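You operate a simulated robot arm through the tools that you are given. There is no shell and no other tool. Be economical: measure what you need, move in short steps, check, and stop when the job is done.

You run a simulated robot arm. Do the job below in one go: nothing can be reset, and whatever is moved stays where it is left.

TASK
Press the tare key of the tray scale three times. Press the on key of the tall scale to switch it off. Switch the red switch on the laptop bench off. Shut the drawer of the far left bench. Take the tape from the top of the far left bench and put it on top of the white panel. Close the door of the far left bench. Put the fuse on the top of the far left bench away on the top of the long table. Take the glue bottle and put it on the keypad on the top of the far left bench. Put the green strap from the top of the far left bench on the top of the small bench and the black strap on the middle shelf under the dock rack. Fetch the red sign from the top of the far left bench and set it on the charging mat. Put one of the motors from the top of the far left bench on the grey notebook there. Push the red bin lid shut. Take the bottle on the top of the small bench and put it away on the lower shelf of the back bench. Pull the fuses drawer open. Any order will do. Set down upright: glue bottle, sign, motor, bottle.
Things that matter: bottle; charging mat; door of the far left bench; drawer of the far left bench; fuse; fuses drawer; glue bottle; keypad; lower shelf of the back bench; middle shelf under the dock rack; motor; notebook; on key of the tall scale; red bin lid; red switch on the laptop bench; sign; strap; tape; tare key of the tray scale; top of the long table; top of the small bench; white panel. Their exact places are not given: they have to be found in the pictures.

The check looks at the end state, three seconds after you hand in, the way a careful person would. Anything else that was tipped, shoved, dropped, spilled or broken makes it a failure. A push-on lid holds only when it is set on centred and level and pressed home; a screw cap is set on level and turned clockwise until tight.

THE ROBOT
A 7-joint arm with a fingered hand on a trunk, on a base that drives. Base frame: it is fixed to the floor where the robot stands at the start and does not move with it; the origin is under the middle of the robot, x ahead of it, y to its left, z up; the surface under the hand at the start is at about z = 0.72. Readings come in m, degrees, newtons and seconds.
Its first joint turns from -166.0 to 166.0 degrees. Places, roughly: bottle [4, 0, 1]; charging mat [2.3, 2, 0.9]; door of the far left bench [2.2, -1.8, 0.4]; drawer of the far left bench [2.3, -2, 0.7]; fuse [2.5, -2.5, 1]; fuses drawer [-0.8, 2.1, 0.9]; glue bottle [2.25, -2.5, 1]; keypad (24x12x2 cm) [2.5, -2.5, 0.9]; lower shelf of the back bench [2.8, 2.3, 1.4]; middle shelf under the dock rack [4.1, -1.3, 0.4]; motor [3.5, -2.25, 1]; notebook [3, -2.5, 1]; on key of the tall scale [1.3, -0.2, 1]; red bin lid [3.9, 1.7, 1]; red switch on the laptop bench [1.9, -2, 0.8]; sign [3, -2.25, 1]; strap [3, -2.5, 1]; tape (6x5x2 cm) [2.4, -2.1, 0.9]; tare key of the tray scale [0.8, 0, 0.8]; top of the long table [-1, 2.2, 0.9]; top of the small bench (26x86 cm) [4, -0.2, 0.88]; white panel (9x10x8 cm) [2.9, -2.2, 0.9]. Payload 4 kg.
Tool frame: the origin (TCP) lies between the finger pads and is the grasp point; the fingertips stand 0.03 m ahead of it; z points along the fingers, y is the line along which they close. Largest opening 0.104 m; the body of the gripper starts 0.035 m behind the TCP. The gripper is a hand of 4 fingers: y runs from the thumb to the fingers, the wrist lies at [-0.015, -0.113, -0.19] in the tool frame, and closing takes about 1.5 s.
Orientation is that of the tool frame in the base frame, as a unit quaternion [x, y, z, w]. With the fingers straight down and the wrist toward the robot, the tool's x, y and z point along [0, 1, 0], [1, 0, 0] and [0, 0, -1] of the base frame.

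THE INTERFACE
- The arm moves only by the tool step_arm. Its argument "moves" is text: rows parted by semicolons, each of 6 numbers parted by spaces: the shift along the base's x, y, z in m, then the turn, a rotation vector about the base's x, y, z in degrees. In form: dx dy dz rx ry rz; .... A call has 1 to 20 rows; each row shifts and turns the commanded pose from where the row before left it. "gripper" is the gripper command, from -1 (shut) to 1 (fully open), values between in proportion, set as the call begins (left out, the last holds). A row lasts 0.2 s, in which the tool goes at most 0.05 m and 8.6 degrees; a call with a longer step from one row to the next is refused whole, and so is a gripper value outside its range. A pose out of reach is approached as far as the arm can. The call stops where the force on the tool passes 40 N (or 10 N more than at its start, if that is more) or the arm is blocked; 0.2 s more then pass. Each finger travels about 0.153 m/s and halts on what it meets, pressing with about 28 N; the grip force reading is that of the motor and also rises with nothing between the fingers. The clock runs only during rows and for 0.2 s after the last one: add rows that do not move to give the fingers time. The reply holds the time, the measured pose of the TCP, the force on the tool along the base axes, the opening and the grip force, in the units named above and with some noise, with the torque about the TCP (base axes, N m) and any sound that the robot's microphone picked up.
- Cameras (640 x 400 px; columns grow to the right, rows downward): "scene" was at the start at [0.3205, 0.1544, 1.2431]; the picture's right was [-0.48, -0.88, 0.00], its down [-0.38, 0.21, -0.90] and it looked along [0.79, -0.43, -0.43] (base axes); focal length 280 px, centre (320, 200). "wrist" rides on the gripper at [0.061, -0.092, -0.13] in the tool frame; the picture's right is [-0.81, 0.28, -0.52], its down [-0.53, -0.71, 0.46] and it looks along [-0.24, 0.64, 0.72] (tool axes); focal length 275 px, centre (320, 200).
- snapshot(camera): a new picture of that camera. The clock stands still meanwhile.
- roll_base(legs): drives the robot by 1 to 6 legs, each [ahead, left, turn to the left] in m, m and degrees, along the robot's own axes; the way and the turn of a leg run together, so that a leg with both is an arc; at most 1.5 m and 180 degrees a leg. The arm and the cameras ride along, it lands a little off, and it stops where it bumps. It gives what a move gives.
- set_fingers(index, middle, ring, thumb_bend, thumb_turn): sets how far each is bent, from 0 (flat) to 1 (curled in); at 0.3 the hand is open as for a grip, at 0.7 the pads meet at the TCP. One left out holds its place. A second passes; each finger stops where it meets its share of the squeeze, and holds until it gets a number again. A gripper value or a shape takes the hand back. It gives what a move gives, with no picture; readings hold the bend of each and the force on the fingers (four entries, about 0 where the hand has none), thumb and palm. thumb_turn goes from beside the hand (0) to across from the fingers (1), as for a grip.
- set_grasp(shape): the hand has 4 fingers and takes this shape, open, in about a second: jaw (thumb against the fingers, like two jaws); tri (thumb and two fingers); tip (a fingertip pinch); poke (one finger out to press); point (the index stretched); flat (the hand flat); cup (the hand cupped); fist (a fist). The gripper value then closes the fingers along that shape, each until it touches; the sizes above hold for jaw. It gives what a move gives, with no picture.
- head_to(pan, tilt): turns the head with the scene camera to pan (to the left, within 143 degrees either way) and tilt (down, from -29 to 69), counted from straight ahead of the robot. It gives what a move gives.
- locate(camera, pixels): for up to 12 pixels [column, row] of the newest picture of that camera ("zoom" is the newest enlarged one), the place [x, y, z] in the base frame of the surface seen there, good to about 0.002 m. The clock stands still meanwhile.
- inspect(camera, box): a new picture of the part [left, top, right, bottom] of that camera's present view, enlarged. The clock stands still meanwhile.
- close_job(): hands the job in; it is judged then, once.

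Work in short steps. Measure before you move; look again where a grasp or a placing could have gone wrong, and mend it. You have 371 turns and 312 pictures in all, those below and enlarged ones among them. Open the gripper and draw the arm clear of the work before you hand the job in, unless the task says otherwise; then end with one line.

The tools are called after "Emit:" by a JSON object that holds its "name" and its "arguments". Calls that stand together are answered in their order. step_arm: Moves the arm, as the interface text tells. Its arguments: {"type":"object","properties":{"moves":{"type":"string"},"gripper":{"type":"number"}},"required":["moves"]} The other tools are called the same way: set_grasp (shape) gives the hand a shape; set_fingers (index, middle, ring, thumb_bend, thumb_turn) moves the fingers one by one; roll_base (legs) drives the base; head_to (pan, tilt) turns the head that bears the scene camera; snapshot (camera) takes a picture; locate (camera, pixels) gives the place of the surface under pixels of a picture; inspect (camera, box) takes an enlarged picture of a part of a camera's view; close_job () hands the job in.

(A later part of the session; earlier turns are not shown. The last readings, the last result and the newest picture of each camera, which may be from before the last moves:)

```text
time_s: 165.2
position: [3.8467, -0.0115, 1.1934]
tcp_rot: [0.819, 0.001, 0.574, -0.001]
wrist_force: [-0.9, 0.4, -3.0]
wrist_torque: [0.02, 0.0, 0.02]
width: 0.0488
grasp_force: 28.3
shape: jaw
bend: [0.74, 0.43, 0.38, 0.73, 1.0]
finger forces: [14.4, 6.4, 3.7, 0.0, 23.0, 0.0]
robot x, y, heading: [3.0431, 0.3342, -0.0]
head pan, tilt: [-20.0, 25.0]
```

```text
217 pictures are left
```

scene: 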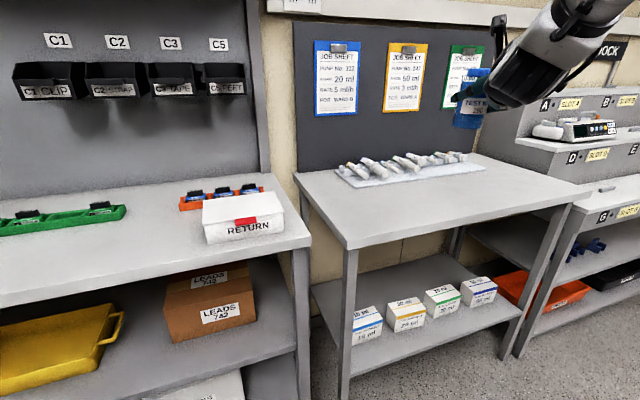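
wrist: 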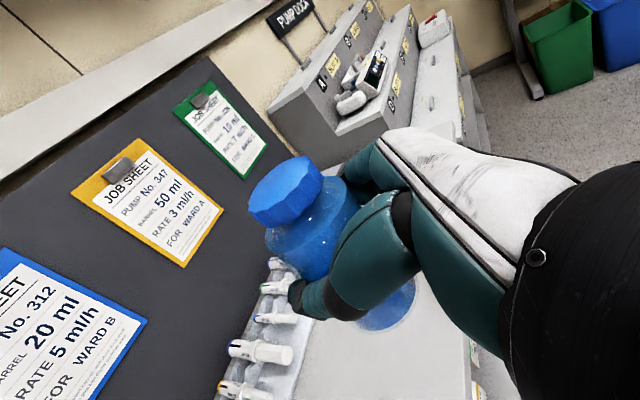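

Bottle held upright. Drive to face the back bench.

Emit:
{"name": "roll_base", "arguments": {"legs": [[-0.45, 0, 0], [0, 0.65, 0], [0, 0, 90]]}}

Emit:
{"name": "head_to", "arguments": {"pan": -10, "tilt": 10}}

Emit:
{"name": "snapshot", "arguments": {"camera": "scene"}}

Emit:
{"name": "head_to", "arguments": {"pan": 25, "tilt": 15}}

Emit:
{"name": "snapshot", "arguments": {"camera": "scene"}}

```text
time_s: 175.0
position: [2.863, 1.7975, 1.1936]
tcp_rot: [0.56, 0.596, 0.394, -0.419]
wrist_force: [-0.2, 0.0, -3.9]
wrist_torque: [0.0, 0.03, 0.0]
width: 0.0485
grasp_force: 28.0
shape: jaw
bend: [0.74, 0.43, 0.38, 0.73, 1.0]
finger forces: [14.3, 6.4, 3.5, 0.0, 22.6, 0.1]
robot x, y, heading: [2.5643, 0.9736, 93.6]
head pan, tilt: [-20.0, 25.0]
```

```text
time_s: 175.8
position: [2.8655, 1.7969, 1.1933]
tcp_rot: [0.562, 0.596, 0.393, -0.418]
wrist_force: [-0.1, 0.5, -3.2]
wrist_torque: [0.0, -0.01, 0.01]
width: 0.0481
grasp_force: 27.7
shape: jaw
bend: [0.74, 0.43, 0.38, 0.73, 1.0]
finger forces: [14.3, 6.3, 3.6, 0.1, 22.8, 0.0]
robot x, y, heading: [2.5657, 0.9729, 93.3]
head pan, tilt: [-10.0, 10.0]
```

```text
216 pictures are left
```

scene: 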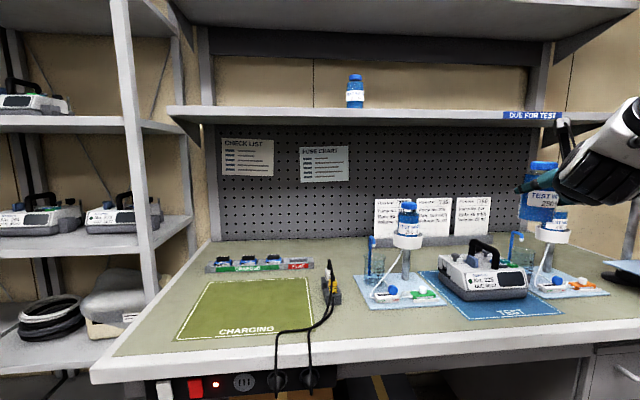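

```text
time_s: 176.8
position: [2.8634, 1.7979, 1.1945]
tcp_rot: [0.561, 0.596, 0.393, -0.419]
wrist_force: [-0.9, -0.5, -3.0]
wrist_torque: [-0.02, 0.01, 0.0]
width: 0.0484
grasp_force: 28.0
shape: jaw
bend: [0.74, 0.43, 0.38, 0.73, 1.0]
finger forces: [14.4, 6.4, 3.6, 0.0, 22.7, 0.0]
robot x, y, heading: [2.5656, 0.9716, 93.6]
head pan, tilt: [25.0, 15.0]
```

```text
215 pictures are left
```

scene: 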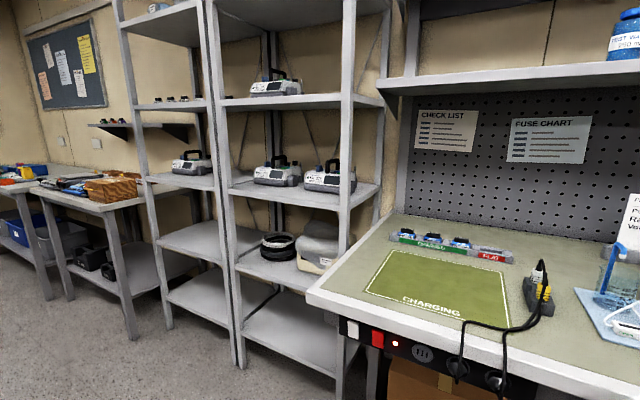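

I measure the shelf.

Emit:
{"name": "head_to", "arguments": {"pan": -10, "tilt": 5}}

Emit:
{"name": "snapshot", "arguments": {"camera": "scene"}}

Emit:
{"name": "locate", "arguments": {"camera": "scene", "pixels": [[355, 138], [180, 140], [300, 138], [420, 138], [480, 138], [300, 145], [300, 55], [400, 130], [400, 140], [450, 30], [190, 20], [350, 115]]}}

```text
time_s: 177.8
position: [2.8634, 1.7968, 1.1928]
tcp_rot: [0.561, 0.597, 0.393, -0.418]
wrist_force: [0.0, 0.6, -2.6]
wrist_torque: [-0.07, -0.02, -0.02]
width: 0.0484
grasp_force: 28.7
shape: jaw
bend: [0.74, 0.43, 0.38, 0.73, 1.0]
finger forces: [14.2, 6.4, 3.5, 0.0, 22.7, 0.0]
robot x, y, heading: [2.5644, 0.9764, 93.6]
head pan, tilt: [-10.0, 5.0]
```

```text
214 pictures are left
```

scene: 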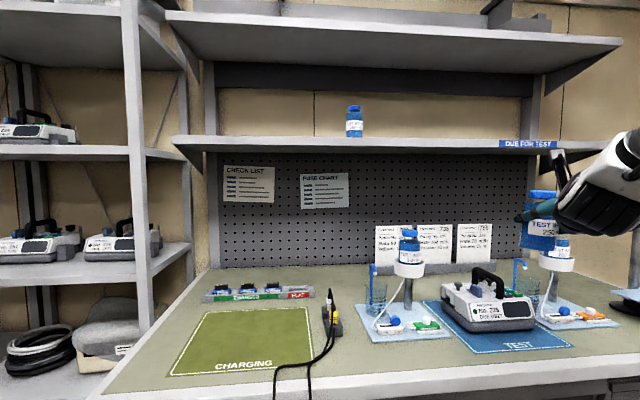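

```text
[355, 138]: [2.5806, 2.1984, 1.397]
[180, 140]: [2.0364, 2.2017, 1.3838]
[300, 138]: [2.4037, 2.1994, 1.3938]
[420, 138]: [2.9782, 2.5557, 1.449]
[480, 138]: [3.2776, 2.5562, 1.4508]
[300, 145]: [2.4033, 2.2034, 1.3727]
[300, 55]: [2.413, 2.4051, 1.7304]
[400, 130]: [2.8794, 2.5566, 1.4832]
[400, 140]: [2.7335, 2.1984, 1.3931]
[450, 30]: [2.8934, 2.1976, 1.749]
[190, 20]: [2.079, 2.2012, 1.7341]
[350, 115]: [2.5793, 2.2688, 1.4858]
```

Shelf top z≈1.40, front y≈2.198; existing bottle at x 2.58. I raise the bottle above shelf level and then drive closer.

Emit:
{"name": "step_arm", "arguments": {"moves": "0 0 0.045 0 0 0;0 0 0.045 0 0 0;0 0 0.045 0 0 0;0 0 0.045 0 0 0;0 0 0.045 0 0 0;0 0 0.045 0 0 0;0 0 0.03 0 0 0;0 0 0 0 0 0"}}

Emit:
{"name": "roll_base", "arguments": {"legs": [[0.3, 0, -3.5]]}}

Emit:
{"name": "head_to", "arguments": {"pan": -15, "tilt": 0}}

Emit:
{"name": "snapshot", "arguments": {"camera": "scene"}}

```text
time_s: 179.6
position: [2.8637, 1.7974, 1.4927]
tcp_rot: [0.561, 0.596, 0.393, -0.419]
wrist_force: [-1.2, 0.2, -3.7]
wrist_torque: [0.0, 0.01, -0.01]
width: 0.0483
grasp_force: 28.3
shape: jaw
bend: [0.74, 0.43, 0.38, 0.74, 1.0]
finger forces: [14.2, 6.4, 3.6, 0.1, 22.6, 0.1]
robot x, y, heading: [2.5665, 0.972, 93.2]
head pan, tilt: [-10.0, 5.0]
```

```text
time_s: 181.7
position: [2.9034, 2.0772, 1.4927]
tcp_rot: [0.578, 0.579, 0.406, -0.407]
wrist_force: [1.1, -0.1, -3.0]
wrist_torque: [-0.05, 0.02, 0.02]
width: 0.0481
grasp_force: 27.9
shape: jaw
bend: [0.74, 0.43, 0.38, 0.74, 1.0]
finger forces: [14.2, 6.5, 3.6, 0.1, 22.6, 0.0]
robot x, y, heading: [2.5579, 1.2692, 90.0]
head pan, tilt: [-10.0, 5.0]
```

```text
time_s: 182.3
position: [2.903, 2.0777, 1.4921]
tcp_rot: [0.579, 0.579, 0.406, -0.406]
wrist_force: [0.2, 0.4, -2.8]
wrist_torque: [-0.05, 0.03, 0.0]
width: 0.0482
grasp_force: 28.1
shape: jaw
bend: [0.74, 0.43, 0.38, 0.74, 1.0]
finger forces: [14.3, 6.3, 3.6, 0.0, 22.6, 0.0]
robot x, y, heading: [2.5547, 1.2736, 89.9]
head pan, tilt: [-15.0, 0.0]
```

```text
213 pictures are left
```

scene: 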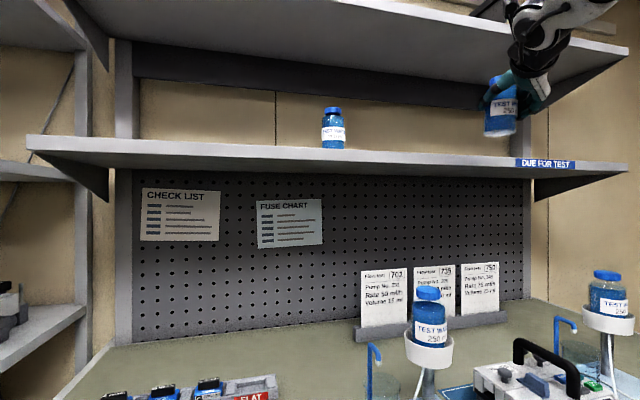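

Extend over the shelf to (2.86, 2.295).

Emit:
{"name": "step_arm", "arguments": {"moves": "-0.01 0.037 0 0 0 0;-0.01 0.037 0 0 0 0;-0.01 0.037 0 0 0 0;-0.01 0.037 0 0 0 0;0 0.037 0 0 0 0;0 0.032 0 0 0 0;0 0 0 0 0 0"}}

Emit:
{"name": "inspect", "arguments": {"camera": "scene", "box": [320, 0, 640, 200]}}

Emit:
{"name": "snapshot", "arguments": {"camera": "wrist"}}

```text
time_s: 183.9
position: [2.8631, 2.2915, 1.4907]
tcp_rot: [0.578, 0.579, 0.407, -0.407]
wrist_force: [0.0, -0.2, -2.9]
wrist_torque: [-0.02, 0.0, 0.02]
width: 0.0481
grasp_force: 27.6
shape: jaw
bend: [0.74, 0.43, 0.38, 0.74, 1.0]
finger forces: [14.1, 6.3, 3.6, 0.0, 22.7, 0.0]
robot x, y, heading: [2.5558, 1.27, 90.0]
head pan, tilt: [-15.0, 0.0]
```

```text
2.00 times, centred on (480, 100) of scene
```

zoom: 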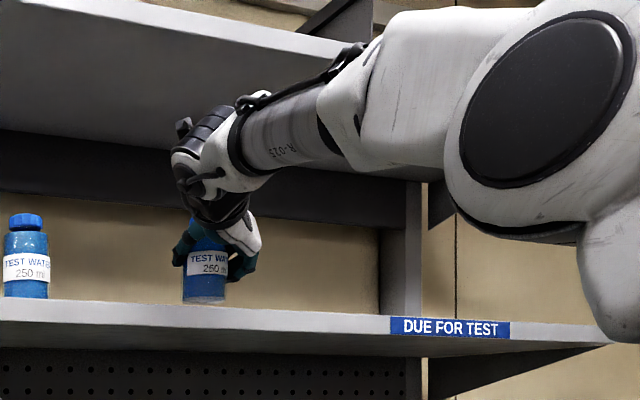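

```text
211 pictures are left
```

wrist: 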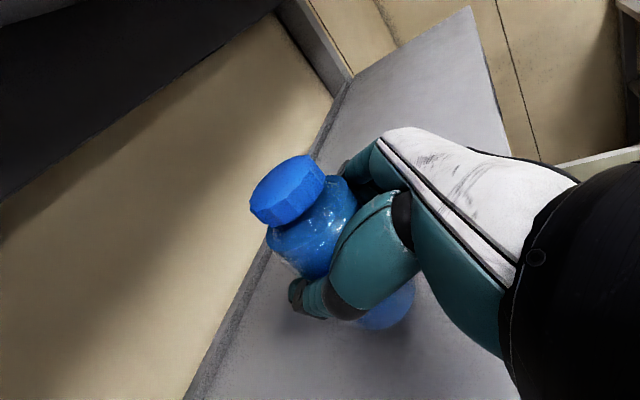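

Lower gently onto the shelf.

Emit:
{"name": "step_arm", "arguments": {"moves": "0 0 -0.012 0 0 0;0 0 -0.004 0 0 0;0 0 -0.003 0 0 0;0 0 0 0 0 0"}}

Emit:
{"name": "inspect", "arguments": {"camera": "scene", "box": [380, 90, 480, 170]}}

```text
time_s: 184.9
position: [2.8628, 2.2926, 1.4726]
tcp_rot: [0.578, 0.579, 0.406, -0.407]
wrist_force: [0.1, 0.3, -2.5]
wrist_torque: [-0.04, 0.0, 0.01]
width: 0.0481
grasp_force: 27.6
shape: jaw
bend: [0.74, 0.43, 0.38, 0.74, 1.0]
finger forces: [14.2, 6.4, 3.6, 0.1, 22.6, 0.0]
robot x, y, heading: [2.562, 1.2729, 89.8]
head pan, tilt: [-15.0, 0.0]
```

```text
5.00 times, centred on (430, 130) of scene
```

zoom: 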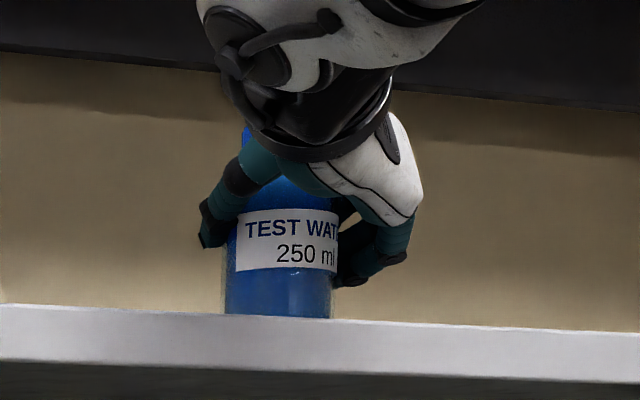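

Emit:
{"name": "step_arm", "arguments": {"moves": "0 0 -0.002 0 0 0;0 0 -0.002 0 0 0;0 0 -0.002 0 0 0;0 0 0 0 0 0"}}

```text
time_s: 185.9
position: [2.8635, 2.2949, 1.4683]
tcp_rot: [0.578, 0.579, 0.405, -0.408]
wrist_force: [0.2, -0.1, -2.6]
wrist_torque: [-0.03, 0.03, -0.03]
width: 0.0482
grasp_force: 27.8
shape: jaw
bend: [0.74, 0.43, 0.38, 0.74, 1.0]
finger forces: [14.2, 6.3, 3.6, 0.1, 22.6, 0.0]
robot x, y, heading: [2.5571, 1.2719, 90.0]
head pan, tilt: [-15.0, 0.0]
```

No contact yet; a few more millimetres.

Emit:
{"name": "step_arm", "arguments": {"moves": "0 0 -0.002 0 0 0;0 0 -0.002 0 0 0;0 0 0 0 0 0"}}

Emit:
{"name": "step_arm", "arguments": {"moves": "0 0 -0.002 0 0 0;0 0 -0.002 0 0 0;0 0 0 0 0 0"}}

```text
time_s: 186.7
position: [2.8637, 2.2936, 1.4654]
tcp_rot: [0.577, 0.579, 0.406, -0.407]
wrist_force: [-2.2, 2.2, 9.2]
wrist_torque: [0.11, -0.26, 0.09]
width: 0.0481
grasp_force: 28.1
shape: jaw
bend: [0.74, 0.43, 0.38, 0.74, 1.0]
finger forces: [14.4, 6.4, 3.4, 0.1, 23.7, 0.0]
robot x, y, heading: [2.5571, 1.2749, 90.1]
head pan, tilt: [-15.0, 0.0]
```

```text
time_s: 187.5
position: [2.8637, 2.2931, 1.4624]
tcp_rot: [0.577, 0.579, 0.407, -0.407]
wrist_force: [-0.7, 2.0, 21.9]
wrist_torque: [0.32, -0.54, 0.1]
width: 0.0479
grasp_force: 28.1
shape: jaw
bend: [0.75, 0.43, 0.38, 0.74, 0.99]
finger forces: [14.1, 6.8, 4.2, 0.0, 23.1, 0.1]
robot x, y, heading: [2.5578, 1.2718, 89.7]
head pan, tilt: [-15.0, 0.0]
```

Contact made. Back up 3 mm, open and retreat along the tool axis (back and up).

Emit:
{"name": "step_arm", "arguments": {"moves": "0 0 0.003 0 0 0;0 0 0 0 0 0;0 0 0 0 0 0;0 0 0 0 0 0;0 0 0 0 0 0", "gripper": 1}}

Emit:
{"name": "step_arm", "arguments": {"moves": "0 -0.03 0.011 0 0 0;0 -0.03 0.011 0 0 0;0 -0.03 0.011 0 0 0;0 -0.03 0.011 0 0 0;0 -0.04 0.01 0 0 0;0 -0.04 0 0 0 0;0 0 0 0 0 0"}}

Emit:
{"name": "snapshot", "arguments": {"camera": "wrist"}}

Emit:
{"name": "snapshot", "arguments": {"camera": "scene"}}

```text
time_s: 188.7
position: [2.8652, 2.2941, 1.4639]
tcp_rot: [0.578, 0.58, 0.405, -0.407]
wrist_force: [0.0, 0.6, -0.8]
wrist_torque: [-0.01, 0.02, 0.03]
width: 0.1036
grasp_force: 0.1
shape: jaw
bend: [0.3, 0.3, 0.3, 0.3, 0.98]
finger forces: [0.1, 0.1, 0.0, 0.1, 0.0, 0.0]
robot x, y, heading: [2.5537, 1.2697, 90.2]
head pan, tilt: [-15.0, 0.0]
```

```text
time_s: 190.3
position: [2.8656, 2.0921, 1.5155]
tcp_rot: [0.578, 0.58, 0.405, -0.405]
wrist_force: [-0.6, -0.1, -0.1]
wrist_torque: [0.0, 0.0, 0.01]
width: 0.1037
grasp_force: 0.0
shape: jaw
bend: [0.3, 0.3, 0.3, 0.3, 0.98]
finger forces: [0.1, 0.0, 0.0, 0.0, 0.0, 0.1]
robot x, y, heading: [2.5537, 1.271, 90.0]
head pan, tilt: [-15.0, 0.0]
```

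```text
209 pictures are left
```

wrist: 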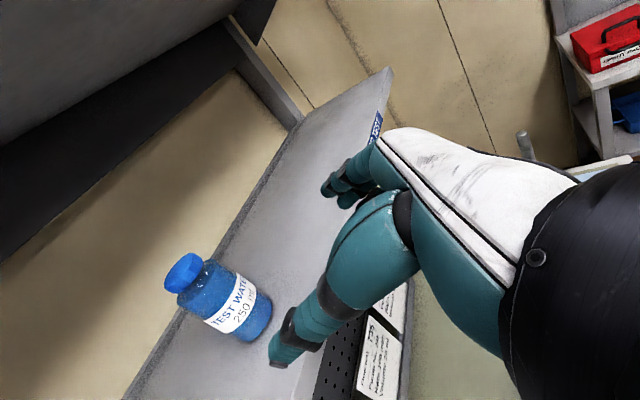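

```text
208 pictures are left
```

scene: 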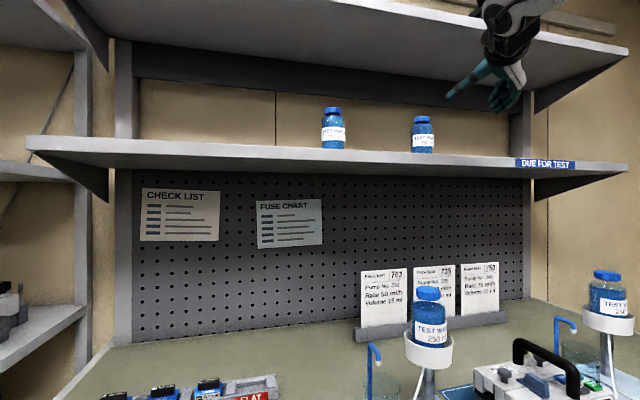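

Bottle stands on the shelf. While here I measure the charging mat.

Emit:
{"name": "head_to", "arguments": {"pan": 20, "tilt": 40}}

Emit:
{"name": "snapshot", "arguments": {"camera": "scene"}}

```text
time_s: 191.4
position: [2.8648, 2.0918, 1.5157]
tcp_rot: [0.578, 0.58, 0.406, -0.406]
wrist_force: [-0.3, 0.2, 0.1]
wrist_torque: [-0.01, -0.02, 0.0]
width: 0.1038
grasp_force: 0.0
shape: jaw
bend: [0.3, 0.3, 0.3, 0.3, 0.98]
finger forces: [0.0, 0.0, 0.1, 0.0, 0.0, 0.0]
robot x, y, heading: [2.5597, 1.2707, 90.0]
head pan, tilt: [20.0, 40.0]
```

```text
207 pictures are left
```

scene: 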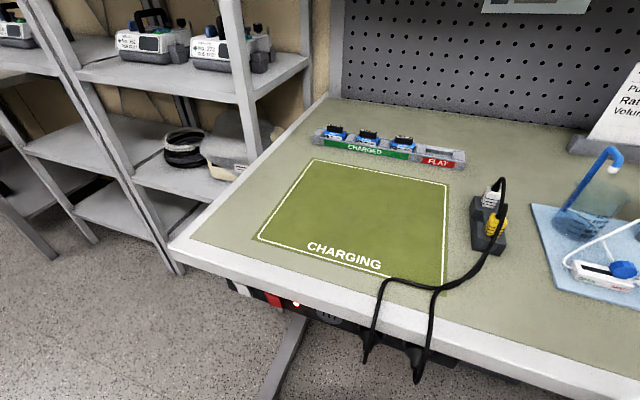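

Emit:
{"name": "locate", "arguments": {"camera": "scene", "pixels": [[313, 160], [447, 185], [258, 238], [440, 285], [355, 210], [180, 245], [490, 245], [360, 285], [385, 285]]}}

```text
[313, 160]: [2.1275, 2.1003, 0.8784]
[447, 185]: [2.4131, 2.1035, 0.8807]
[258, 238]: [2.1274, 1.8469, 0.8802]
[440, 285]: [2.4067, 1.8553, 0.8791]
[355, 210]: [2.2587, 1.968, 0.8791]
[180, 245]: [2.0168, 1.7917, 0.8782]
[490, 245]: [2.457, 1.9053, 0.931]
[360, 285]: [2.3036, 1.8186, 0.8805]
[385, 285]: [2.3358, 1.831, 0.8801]
```

Back off and restore the fingers-down carrying pose.

Emit:
{"name": "roll_base", "arguments": {"legs": [[-0.4, 0, 0]]}}

Emit:
{"name": "step_arm", "arguments": {"moves": "0 0 -0.02 -8 0 0;0 0 -0.02 -8 0 0;0 0 -0.02 -8 0 0;0 0 -0.02 -8 0 0;0 0 -0.02 -8 0 0;0 0 -0.02 -8 0 0;0 0 -0.02 -8 0 0;0 0 -0.02 -8 0 0;0 0 -0.02 -6 0 0;0 0 -0.02 0 0 0;0 0 0 0 0 0"}}

Emit:
{"name": "step_arm", "arguments": {"moves": "-0.028 0.006 0 0 0 8.2;-0.028 0.006 0 0 0 8.2;-0.028 0.006 0 0 0 8.2;-0.028 0.006 0 0 0 8.2;-0.028 0.006 0 0 0 8.2;-0.028 0.006 0 0 0 8.2;-0.028 0.006 0 0 0 8.2;-0.028 0 0 0 0 8.2;-0.028 0 0 0 0 8.2;-0.028 0 0 0 0 8.2;-0.02 0 0 0 0 8;0 0 0 0 0 0"}}

Emit:
{"name": "head_to", "arguments": {"pan": 90, "tilt": 25}}

Emit:
{"name": "snapshot", "arguments": {"camera": "scene"}}

```text
time_s: 193.9
position: [2.8617, 1.6863, 1.5157]
tcp_rot: [0.576, 0.581, 0.405, -0.408]
wrist_force: [-0.2, 0.6, -0.3]
wrist_torque: [0.0, 0.0, 0.0]
width: 0.1035
grasp_force: 0.1
shape: jaw
bend: [0.3, 0.3, 0.3, 0.3, 0.98]
finger forces: [0.1, 0.0, 0.0, 0.0, 0.0, 0.1]
robot x, y, heading: [2.5593, 0.8644, 90.0]
head pan, tilt: [20.0, 40.0]
```

```text
time_s: 196.3
position: [2.8588, 1.6878, 1.3134]
tcp_rot: [0.707, 0.707, -0.002, -0.003]
wrist_force: [-1.4, 0.1, -0.8]
wrist_torque: [0.02, 0.01, 0.02]
width: 0.1035
grasp_force: 0.1
shape: jaw
bend: [0.3, 0.3, 0.3, 0.3, 0.98]
finger forces: [0.1, 0.0, 0.1, 0.0, 0.1, 0.0]
robot x, y, heading: [2.5604, 0.8659, 90.4]
head pan, tilt: [20.0, 40.0]
```

```text
time_s: 198.9
position: [2.5619, 1.731, 1.3152]
tcp_rot: [-0.001, 1.0, -0.003, -0.001]
wrist_force: [-0.7, 0.8, -0.8]
wrist_torque: [0.03, 0.01, -0.01]
width: 0.1036
grasp_force: 0.0
shape: jaw
bend: [0.3, 0.3, 0.3, 0.3, 0.98]
finger forces: [0.1, 0.1, 0.0, 0.0, 0.1, 0.0]
robot x, y, heading: [2.558, 0.8644, 90.5]
head pan, tilt: [20.0, 40.0]
```

```text
time_s: 200.3
position: [2.5612, 1.7293, 1.3155]
tcp_rot: [-0.001, 1.0, -0.003, 0.0]
wrist_force: [-0.5, -0.7, -0.8]
wrist_torque: [0.02, 0.01, 0.03]
width: 0.1036
grasp_force: 0.0
shape: jaw
bend: [0.3, 0.3, 0.3, 0.3, 0.98]
finger forces: [0.0, 0.1, 0.0, 0.0, 0.0, 0.0]
robot x, y, heading: [2.5568, 0.8619, 90.4]
head pan, tilt: [90.0, 25.0]
```

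```text
206 pictures are left
```

scene: 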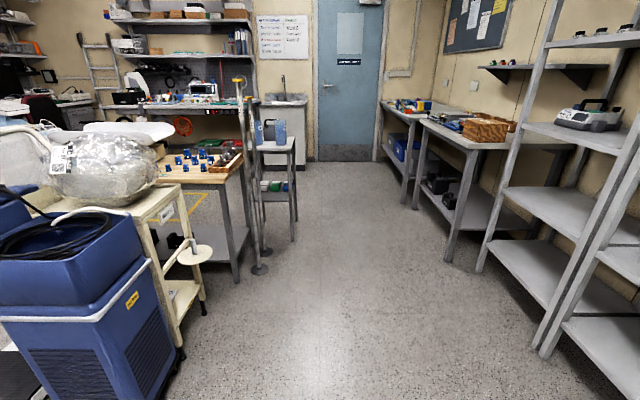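

Look toward the tall scale from here.

Emit:
{"name": "head_to", "arguments": {"pan": 125, "tilt": 20}}

Emit:
{"name": "snapshot", "arguments": {"camera": "scene"}}

Emit:
{"name": "locate", "arguments": {"camera": "scene", "pixels": [[560, 380], [450, 330], [250, 300], [330, 250], [350, 150], [300, 350]]}}

```text
time_s: 201.3
position: [2.5628, 1.73, 1.3152]
tcp_rot: [-0.001, 1.0, -0.004, -0.001]
wrist_force: [-1.0, -0.3, 0.3]
wrist_torque: [-0.03, -0.02, -0.03]
width: 0.1034
grasp_force: 0.0
shape: jaw
bend: [0.3, 0.3, 0.3, 0.3, 0.98]
finger forces: [0.0, 0.1, 0.0, 0.1, 0.0, 0.1]
robot x, y, heading: [2.5611, 0.8657, 90.5]
head pan, tilt: [125.0, 20.0]
```

```text
205 pictures are left
```

scene: 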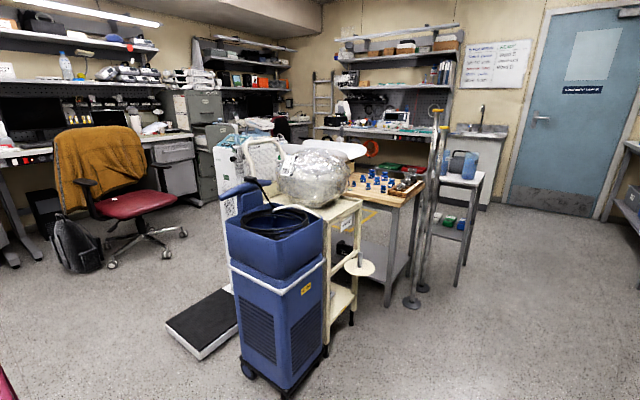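

```text
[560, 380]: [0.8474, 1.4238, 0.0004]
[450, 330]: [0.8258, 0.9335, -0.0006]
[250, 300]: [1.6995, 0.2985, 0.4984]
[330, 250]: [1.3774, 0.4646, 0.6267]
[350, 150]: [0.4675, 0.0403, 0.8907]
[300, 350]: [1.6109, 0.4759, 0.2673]
```

I turn to face -x and strafe in front of the tall scale.

Emit:
{"name": "roll_base", "arguments": {"legs": [[0, 0, 89.5], [0, 1.07, 0]]}}

Emit:
{"name": "head_to", "arguments": {"pan": 0, "tilt": 30}}

Emit:
{"name": "snapshot", "arguments": {"camera": "scene"}}

```text
time_s: 210.6
position: [1.6342, -0.1716, 1.315]
tcp_rot: [-0.687, 0.727, -0.003, 0.002]
wrist_force: [-0.3, -0.7, 0.0]
wrist_torque: [-0.01, 0.01, 0.0]
width: 0.1037
grasp_force: 0.0
shape: jaw
bend: [0.3, 0.3, 0.3, 0.3, 0.98]
finger forces: [0.0, 0.0, 0.1, 0.1, 0.0, 0.1]
robot x, y, heading: [2.4973, -0.2299, 177.0]
head pan, tilt: [125.0, 20.0]
```

```text
time_s: 212.7
position: [1.634, -0.1719, 1.3151]
tcp_rot: [-0.686, 0.728, -0.004, 0.002]
wrist_force: [-0.3, -0.7, -0.3]
wrist_torque: [-0.01, 0.0, -0.02]
width: 0.1038
grasp_force: 0.1
shape: jaw
bend: [0.3, 0.3, 0.3, 0.3, 0.98]
finger forces: [0.1, 0.1, 0.0, 0.0, 0.0, 0.0]
robot x, y, heading: [2.4971, -0.2322, 176.8]
head pan, tilt: [0.0, 30.0]
```

```text
204 pictures are left
```

scene: 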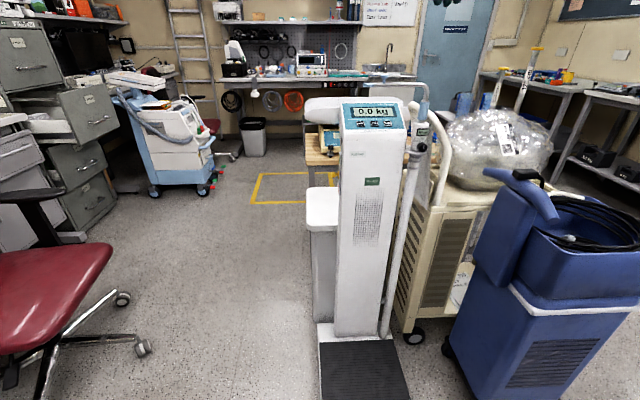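

The tall scale's display and keys face me at (375,115). Zoom and locate.

Emit:
{"name": "inspect", "arguments": {"camera": "scene", "box": [330, 85, 430, 145]}}

Emit:
{"name": "locate", "arguments": {"camera": "scene", "pixels": [[330, 398], [405, 398], [320, 330], [395, 330], [145, 345], [330, 200], [450, 345]]}}

```text
6.40 times, centred on (380, 115) of scene
```

zoom: 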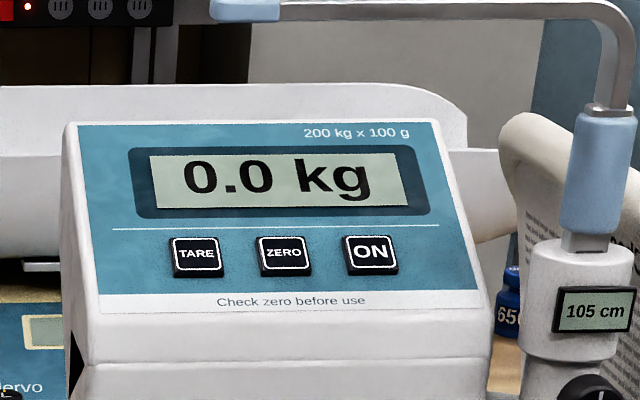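

```text
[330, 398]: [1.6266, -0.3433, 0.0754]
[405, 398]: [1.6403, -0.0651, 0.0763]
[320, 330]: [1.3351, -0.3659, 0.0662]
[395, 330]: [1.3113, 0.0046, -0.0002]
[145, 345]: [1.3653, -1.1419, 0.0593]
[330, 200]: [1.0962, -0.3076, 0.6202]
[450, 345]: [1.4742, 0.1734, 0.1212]
```

Emit:
{"name": "locate", "arguments": {"camera": "zoom", "pixels": [[371, 254], [350, 250], [392, 255], [371, 238], [373, 270], [284, 255], [200, 225], [420, 230], [280, 350], [455, 300]]}}

```text
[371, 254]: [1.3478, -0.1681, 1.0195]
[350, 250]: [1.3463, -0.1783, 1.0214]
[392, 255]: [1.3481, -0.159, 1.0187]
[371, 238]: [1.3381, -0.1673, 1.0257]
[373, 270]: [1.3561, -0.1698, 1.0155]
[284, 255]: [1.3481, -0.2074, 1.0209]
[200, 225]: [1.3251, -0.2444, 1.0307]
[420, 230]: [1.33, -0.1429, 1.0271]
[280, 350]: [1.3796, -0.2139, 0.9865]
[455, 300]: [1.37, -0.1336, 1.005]
```

ON key at (1.348,-0.168,1.0195), panel tilted ~29°. Drive closer and form the single index finger.

Emit:
{"name": "roll_base", "arguments": {"legs": [[0.27, 0, 3]]}}

Emit:
{"name": "set_grasp", "arguments": {"shape": "poke"}}

Emit:
{"name": "set_fingers", "arguments": {"index": 0.7, "middle": 1, "ring": 1, "thumb_bend": 1}}

Emit:
{"name": "snapshot", "arguments": {"camera": "wrist"}}

Emit:
{"name": "snapshot", "arguments": {"camera": "scene"}}

```text
time_s: 214.6
position: [1.362, -0.208, 1.3157]
tcp_rot: [-0.704, 0.71, -0.004, 0.002]
wrist_force: [0.9, -0.2, -0.6]
wrist_torque: [-0.01, 0.01, 0.0]
width: 0.1036
grasp_force: 0.0
shape: jaw
bend: [0.3, 0.3, 0.3, 0.3, 0.98]
finger forces: [0.0, 0.0, 0.0, 0.0, 0.1, 0.1]
robot x, y, heading: [2.226, -0.2207, 180.1]
head pan, tilt: [0.0, 30.0]
```

```text
time_s: 215.5
position: [1.3629, -0.207, 1.3146]
tcp_rot: [-0.705, 0.71, -0.003, 0.003]
wrist_force: [0.7, -0.4, -0.1]
wrist_torque: [-0.05, 0.03, 0.03]
width: 0.0002
grasp_force: 0.0
shape: poke
bend: [0.7, 0.7, 0.99, 1.0, 1.0]
finger forces: [0.1, 0.0, 0.1, 0.1, 0.0, 0.0]
robot x, y, heading: [2.2228, -0.2261, 179.8]
head pan, tilt: [0.0, 30.0]
```

```text
time_s: 216.5
position: [1.3613, -0.2082, 1.3148]
tcp_rot: [-0.704, 0.71, -0.004, 0.002]
wrist_force: [0.6, -1.3, -0.4]
wrist_torque: [-0.04, 0.0, 0.03]
width: 0.023
grasp_force: 0.1
shape: fingers
bend: [0.34, 1.0, 1.0, 1.0, 1.0]
finger forces: [0.0, 0.0, 0.0, 0.0, 0.0, 0.0]
robot x, y, heading: [2.2267, -0.2203, 179.9]
head pan, tilt: [0.0, 30.0]
```

```text
202 pictures are left
```

wrist: 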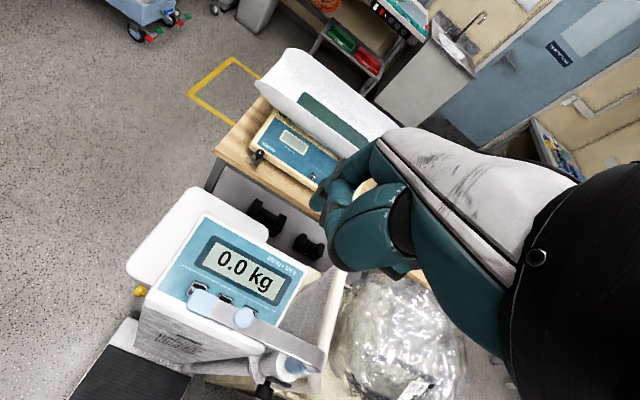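

```text
201 pictures are left
```

scene: 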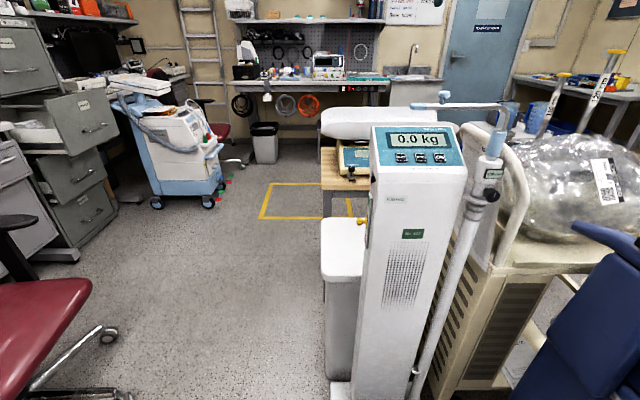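

A height-gauge arm hangs over the display. I measure it before approaching.

Emit:
{"name": "locate", "arguments": {"camera": "scene", "pixels": [[442, 96], [420, 106], [470, 106], [505, 110], [500, 140], [440, 158], [445, 140]]}}

Emit:
{"name": "inspect", "arguments": {"camera": "scene", "box": [360, 80, 520, 200]}}

Emit:
{"name": "locate", "arguments": {"camera": "zoom", "pixels": [[325, 300], [250, 105], [330, 60], [450, 100], [570, 110]]}}

```text
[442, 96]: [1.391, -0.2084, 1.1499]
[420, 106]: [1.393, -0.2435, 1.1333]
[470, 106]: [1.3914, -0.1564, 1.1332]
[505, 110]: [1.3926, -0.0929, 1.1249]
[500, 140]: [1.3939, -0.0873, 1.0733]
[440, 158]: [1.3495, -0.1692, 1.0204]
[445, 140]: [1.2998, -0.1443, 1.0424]
```

```text
3.33 times, centred on (440, 140) of scene
```

zoom: 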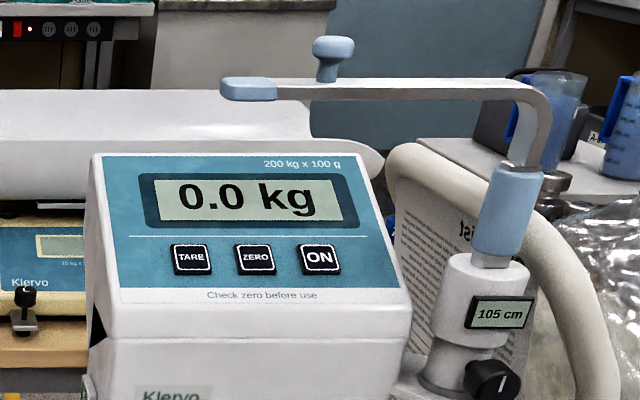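

```text
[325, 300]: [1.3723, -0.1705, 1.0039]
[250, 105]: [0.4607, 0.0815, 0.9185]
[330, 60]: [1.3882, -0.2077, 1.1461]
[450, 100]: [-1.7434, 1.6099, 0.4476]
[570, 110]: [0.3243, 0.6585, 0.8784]
```

The gauge bar sits at x≈1.39, z 1.125+, so I must slip the finger under it from the front. I back the base 0.12 m and pitch the hand so the index points forward, 30° down.

Emit:
{"name": "roll_base", "arguments": {"legs": [[-0.12, 0, 0]]}}

Emit:
{"name": "step_arm", "arguments": {"moves": "0.02 0.01 0 0 7.5 0;0.02 0.01 0 0 7.5 0;0.02 0.01 0 0 7.5 0;0.01 0.01 -0.02 0 7.5 0;0 0.01 -0.02 0 7.5 0;0 0 -0.02 0 7.5 0;0 0 -0.02 0 7.5 0;0 0 -0.02 0 7.5 0;0 0 0 0 0 0"}}

Emit:
{"name": "snapshot", "arguments": {"camera": "scene"}}

Emit:
{"name": "snapshot", "arguments": {"camera": "wrist"}}

```text
time_s: 217.7
position: [1.4821, -0.2084, 1.316]
tcp_rot: [-0.704, 0.71, -0.003, 0.003]
wrist_force: [-0.1, -0.4, -0.6]
wrist_torque: [-0.01, -0.02, 0.02]
width: 0.0222
grasp_force: 0.1
shape: fingers
bend: [0.35, 1.0, 1.0, 1.0, 1.0]
finger forces: [0.0, 0.0, 0.0, 0.0, 0.0, 0.0]
robot x, y, heading: [2.3503, -0.2225, 180.0]
head pan, tilt: [0.0, 30.0]
```

```text
time_s: 219.7
position: [1.5297, -0.1581, 1.2009]
tcp_rot: [-0.629, 0.641, 0.304, -0.318]
wrist_force: [0.0, 0.5, 0.4]
wrist_torque: [-0.01, -0.01, 0.0]
width: 0.0218
grasp_force: 0.0
shape: fingers
bend: [0.35, 1.0, 1.0, 0.99, 1.0]
finger forces: [0.1, 0.1, 0.0, 0.1, 0.1, 0.1]
out of reach, approached as far as the arm can: row 2, 3
robot x, y, heading: [2.3485, -0.2199, 179.7]
head pan, tilt: [0.0, 30.0]
```

```text
199 pictures are left
```

scene: 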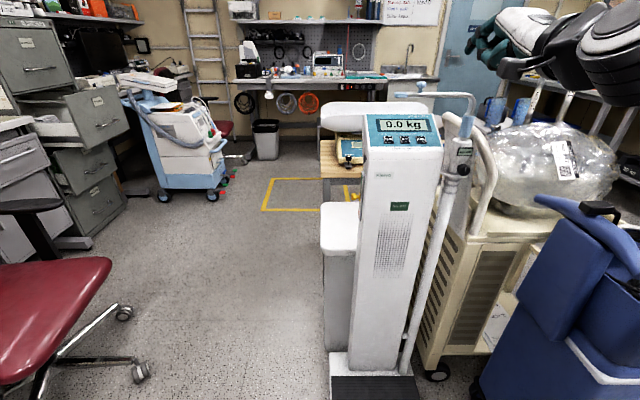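

```text
198 pictures are left
```

wrist: 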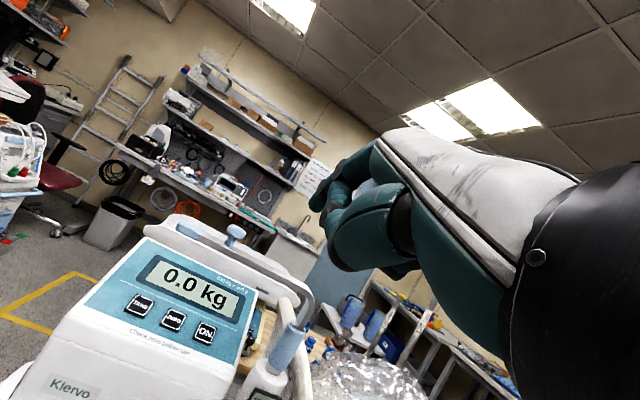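

Pitch is ~52°. Add a few degrees and descend in front of the scale, then look at the fingertip.

Emit:
{"name": "step_arm", "arguments": {"moves": "0 0 -0.04 0 4 0;0 0 -0.04 0 3 0;0 0 -0.04 0 0 0;0 0 -0.04 0 0 0;0 0 0 0 0 0"}}

Emit:
{"name": "head_to", "arguments": {"pan": -10, "tilt": 25}}

Emit:
{"name": "snapshot", "arguments": {"camera": "scene"}}

Emit:
{"name": "snapshot", "arguments": {"camera": "wrist"}}

```text
time_s: 220.9
position: [1.5312, -0.1584, 1.0419]
tcp_rot: [-0.609, 0.621, 0.342, -0.355]
wrist_force: [0.0, 0.5, 0.0]
wrist_torque: [-0.03, -0.06, 0.04]
width: 0.0219
grasp_force: 0.1
shape: fingers
bend: [0.35, 1.0, 1.0, 0.99, 1.0]
finger forces: [0.1, 0.0, 0.1, 0.0, 0.1, 0.0]
robot x, y, heading: [2.3487, -0.2199, 180.0]
head pan, tilt: [0.0, 30.0]
```

```text
time_s: 221.7
position: [1.5298, -0.1582, 1.0426]
tcp_rot: [-0.61, 0.621, 0.341, -0.355]
wrist_force: [0.5, -0.1, 0.6]
wrist_torque: [0.03, -0.02, -0.01]
width: 0.0216
grasp_force: 0.0
shape: fingers
bend: [0.35, 1.0, 1.0, 0.99, 1.0]
finger forces: [0.1, 0.0, 0.0, 0.0, 0.0, 0.0]
robot x, y, heading: [2.3481, -0.2208, 179.6]
head pan, tilt: [-10.0, 25.0]
```

```text
197 pictures are left
```

scene: 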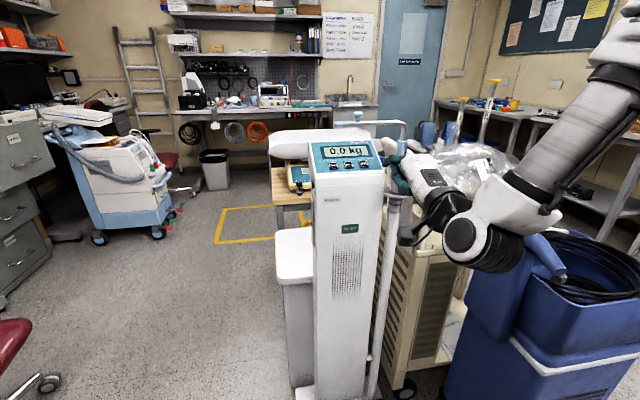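

```text
196 pictures are left
```

wrist: 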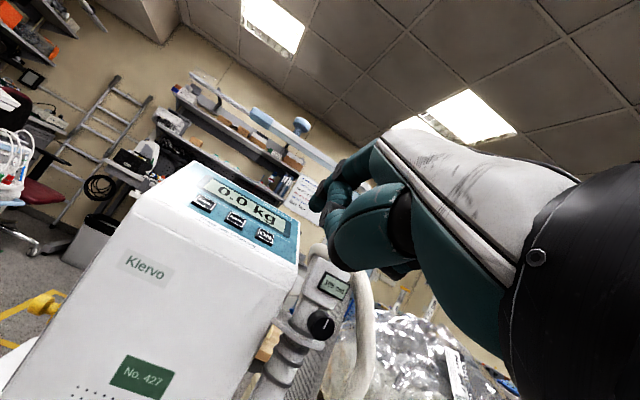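

Emit:
{"name": "inspect", "arguments": {"camera": "wrist", "box": [250, 110, 410, 260]}}

Emit:
{"name": "locate", "arguments": {"camera": "zoom", "pixels": [[245, 378], [250, 365], [240, 375], [255, 350], [290, 250]]}}

Emit:
{"name": "inspect", "arguments": {"camera": "scene", "box": [300, 100, 500, 280]}}

```text
2.67 times, centred on (330, 185) of wrist
```

zoom: 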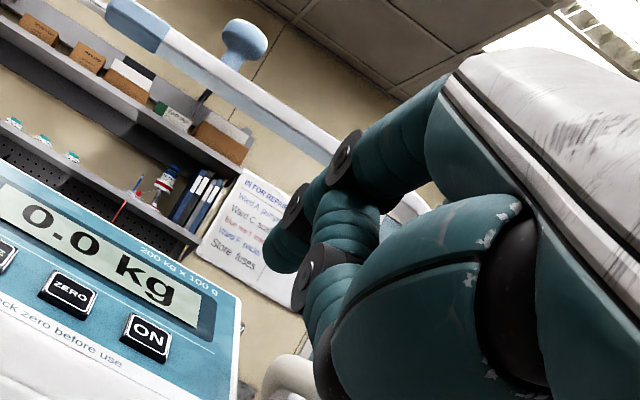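

```text
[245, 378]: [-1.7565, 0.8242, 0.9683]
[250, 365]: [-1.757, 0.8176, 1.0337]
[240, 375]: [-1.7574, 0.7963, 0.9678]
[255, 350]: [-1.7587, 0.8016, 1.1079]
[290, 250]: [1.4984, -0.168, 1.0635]
```

```text
2.22 times, centred on (400, 190) of scene
```

zoom: 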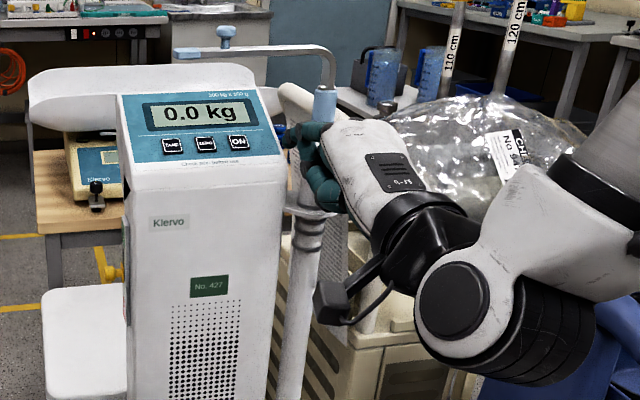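

Emit:
{"name": "locate", "arguments": {"camera": "scene", "pixels": [[388, 161], [390, 158], [392, 163], [386, 163]]}}

Emit:
{"name": "locate", "arguments": {"camera": "wrist", "pixels": [[316, 208], [320, 210], [318, 203], [322, 195]]}}

```text
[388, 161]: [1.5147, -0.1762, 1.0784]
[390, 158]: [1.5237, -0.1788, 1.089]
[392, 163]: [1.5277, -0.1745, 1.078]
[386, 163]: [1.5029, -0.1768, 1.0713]
```

```text
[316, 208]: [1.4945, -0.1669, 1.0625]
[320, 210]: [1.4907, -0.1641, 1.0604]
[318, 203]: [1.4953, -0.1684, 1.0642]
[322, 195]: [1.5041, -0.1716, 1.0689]
```

Emit:
{"name": "locate", "arguments": {"camera": "scene", "pixels": [[394, 155], [400, 156], [410, 154], [420, 155], [435, 165]]}}

Emit:
{"name": "locate", "arguments": {"camera": "wrist", "pixels": [[324, 183], [337, 167], [345, 160], [360, 150], [380, 140]]}}

```text
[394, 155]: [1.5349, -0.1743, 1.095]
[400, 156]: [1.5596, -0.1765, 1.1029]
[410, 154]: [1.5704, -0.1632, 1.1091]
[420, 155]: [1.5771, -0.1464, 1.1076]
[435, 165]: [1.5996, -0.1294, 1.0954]
```

```text
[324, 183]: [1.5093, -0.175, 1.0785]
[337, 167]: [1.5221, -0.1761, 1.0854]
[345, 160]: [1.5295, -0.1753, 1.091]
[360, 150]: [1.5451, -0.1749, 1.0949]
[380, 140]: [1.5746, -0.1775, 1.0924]
```

The hand's top stays below the bar. Move the tip forward under the bar to just above the key.

Emit:
{"name": "step_arm", "arguments": {"moves": "-0.03 0 0 0 0 0;-0.03 0 0 0 0 0;-0.03 0 -0.003 0 0 0;-0.02 0.001 0 0 0 0;-0.01 0.001 0 0 0 0;0 0 0 0 0 0"}}

Emit:
{"name": "inspect", "arguments": {"camera": "wrist", "box": [170, 110, 410, 310]}}

Emit:
{"name": "inspect", "arguments": {"camera": "scene", "box": [300, 100, 440, 210]}}

```text
time_s: 223.1
position: [1.4093, -0.1557, 1.0382]
tcp_rot: [-0.609, 0.621, 0.342, -0.356]
wrist_force: [0.1, -0.1, 0.2]
wrist_torque: [-0.02, -0.01, 0.01]
width: 0.0214
grasp_force: 0.0
shape: fingers
bend: [0.35, 1.0, 1.0, 0.99, 1.0]
finger forces: [0.0, 0.1, 0.0, 0.1, 0.0, 0.1]
robot x, y, heading: [2.3464, -0.2188, 179.8]
head pan, tilt: [-10.0, 25.0]
```

```text
2.00 times, centred on (290, 210) of wrist
```

zoom: 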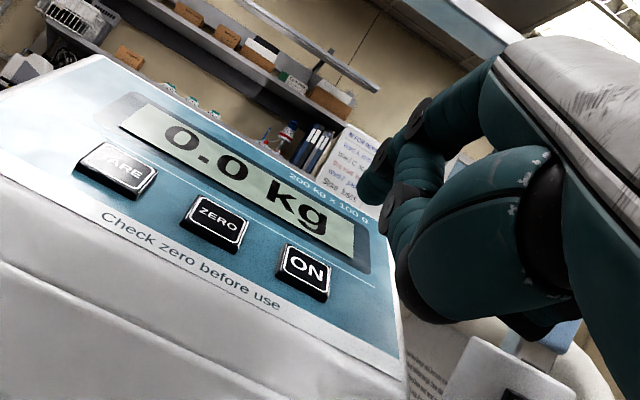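

```text
3.64 times, centred on (370, 155) of scene
```

zoom: 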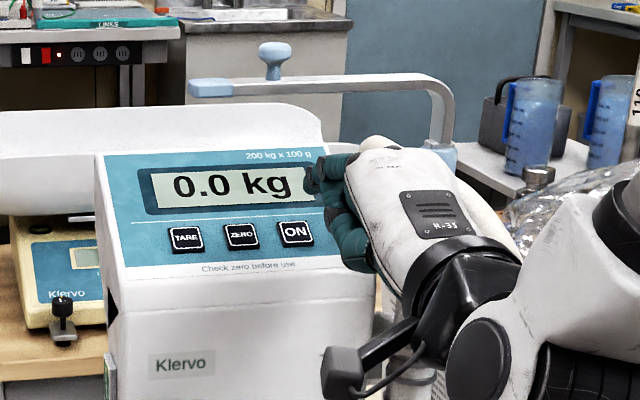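

Tip is ~3.5 cm above the ON key along its normal. Press along the normal.

Emit:
{"name": "step_arm", "arguments": {"moves": "-0.006 0 -0.01 0 0 0;-0.005 0 -0.009 0 0 0;-0.004 0 -0.007 0 0 0;-0.002 0 -0.005 0 0 0;-0.001 0 -0.003 0 0 0;-0.001 0 -0.002 0 0 0;-0.001 0 -0.002 0 0 0;0 0 0 0 0 0"}}

Emit:
{"name": "inspect", "arguments": {"camera": "wrist", "box": [170, 110, 410, 310]}}

```text
time_s: 224.8
position: [1.3907, -0.155, 1.0017]
tcp_rot: [-0.609, 0.621, 0.343, -0.356]
wrist_force: [2.0, -1.0, 2.8]
wrist_torque: [-0.01, 0.13, 0.03]
width: 0.0219
grasp_force: 1.1
shape: fingers
bend: [0.35, 1.0, 1.0, 0.99, 1.0]
finger forces: [2.7, 0.0, 0.1, 0.0, 0.1, 0.0]
robot x, y, heading: [2.3489, -0.2199, 179.7]
head pan, tilt: [-10.0, 25.0]
heard: click
```

```text
2.00 times, centred on (290, 210) of wrist
```

zoom: 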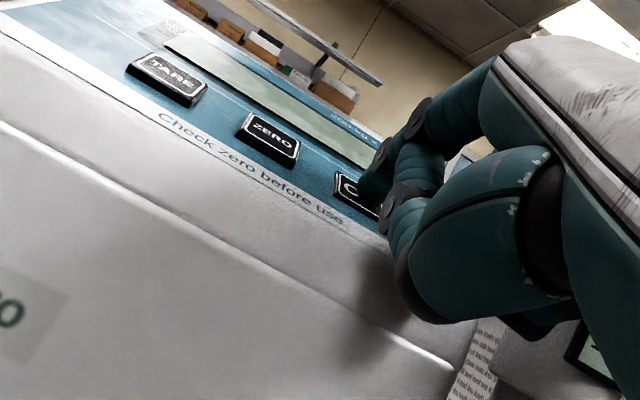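

The click was heard and the display looks blank. Retreat along the reverse path and check the display.

Emit:
{"name": "step_arm", "arguments": {"moves": "0.006 0 0.012 0 0 0;0.01 0 0.018 0 0 0;0.02 0 0.006 0 0 0;0.03 0 0 0 0 0;0.04 0 0 0 0 0;0.04 0 0 0 0 0;0.02 0 0.03 0 0 0;0 0 0 0 0 0"}}

Emit:
{"name": "inspect", "arguments": {"camera": "scene", "box": [280, 90, 460, 230]}}

```text
time_s: 226.7
position: [1.5482, -0.1581, 1.0682]
tcp_rot: [-0.609, 0.621, 0.342, -0.356]
wrist_force: [-0.5, 0.0, 0.2]
wrist_torque: [-0.01, 0.03, 0.01]
width: 0.0215
grasp_force: 0.0
shape: fingers
bend: [0.35, 1.0, 1.0, 0.99, 1.0]
finger forces: [0.1, 0.0, 0.0, 0.0, 0.0, 0.1]
out of reach, approached as far as the arm can: row 7
robot x, y, heading: [2.347, -0.2222, 179.7]
head pan, tilt: [-10.0, 25.0]
```

```text
2.86 times, centred on (370, 160) of scene
```

zoom: 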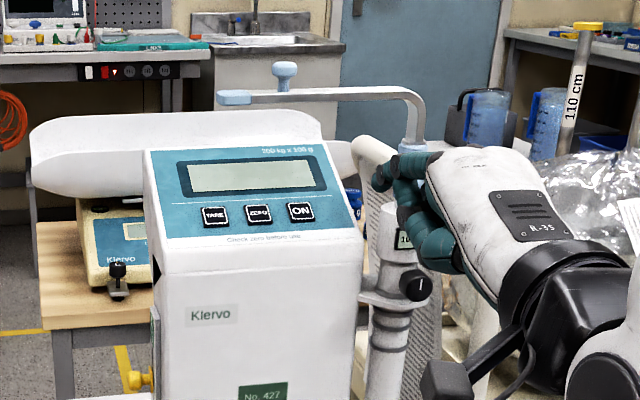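

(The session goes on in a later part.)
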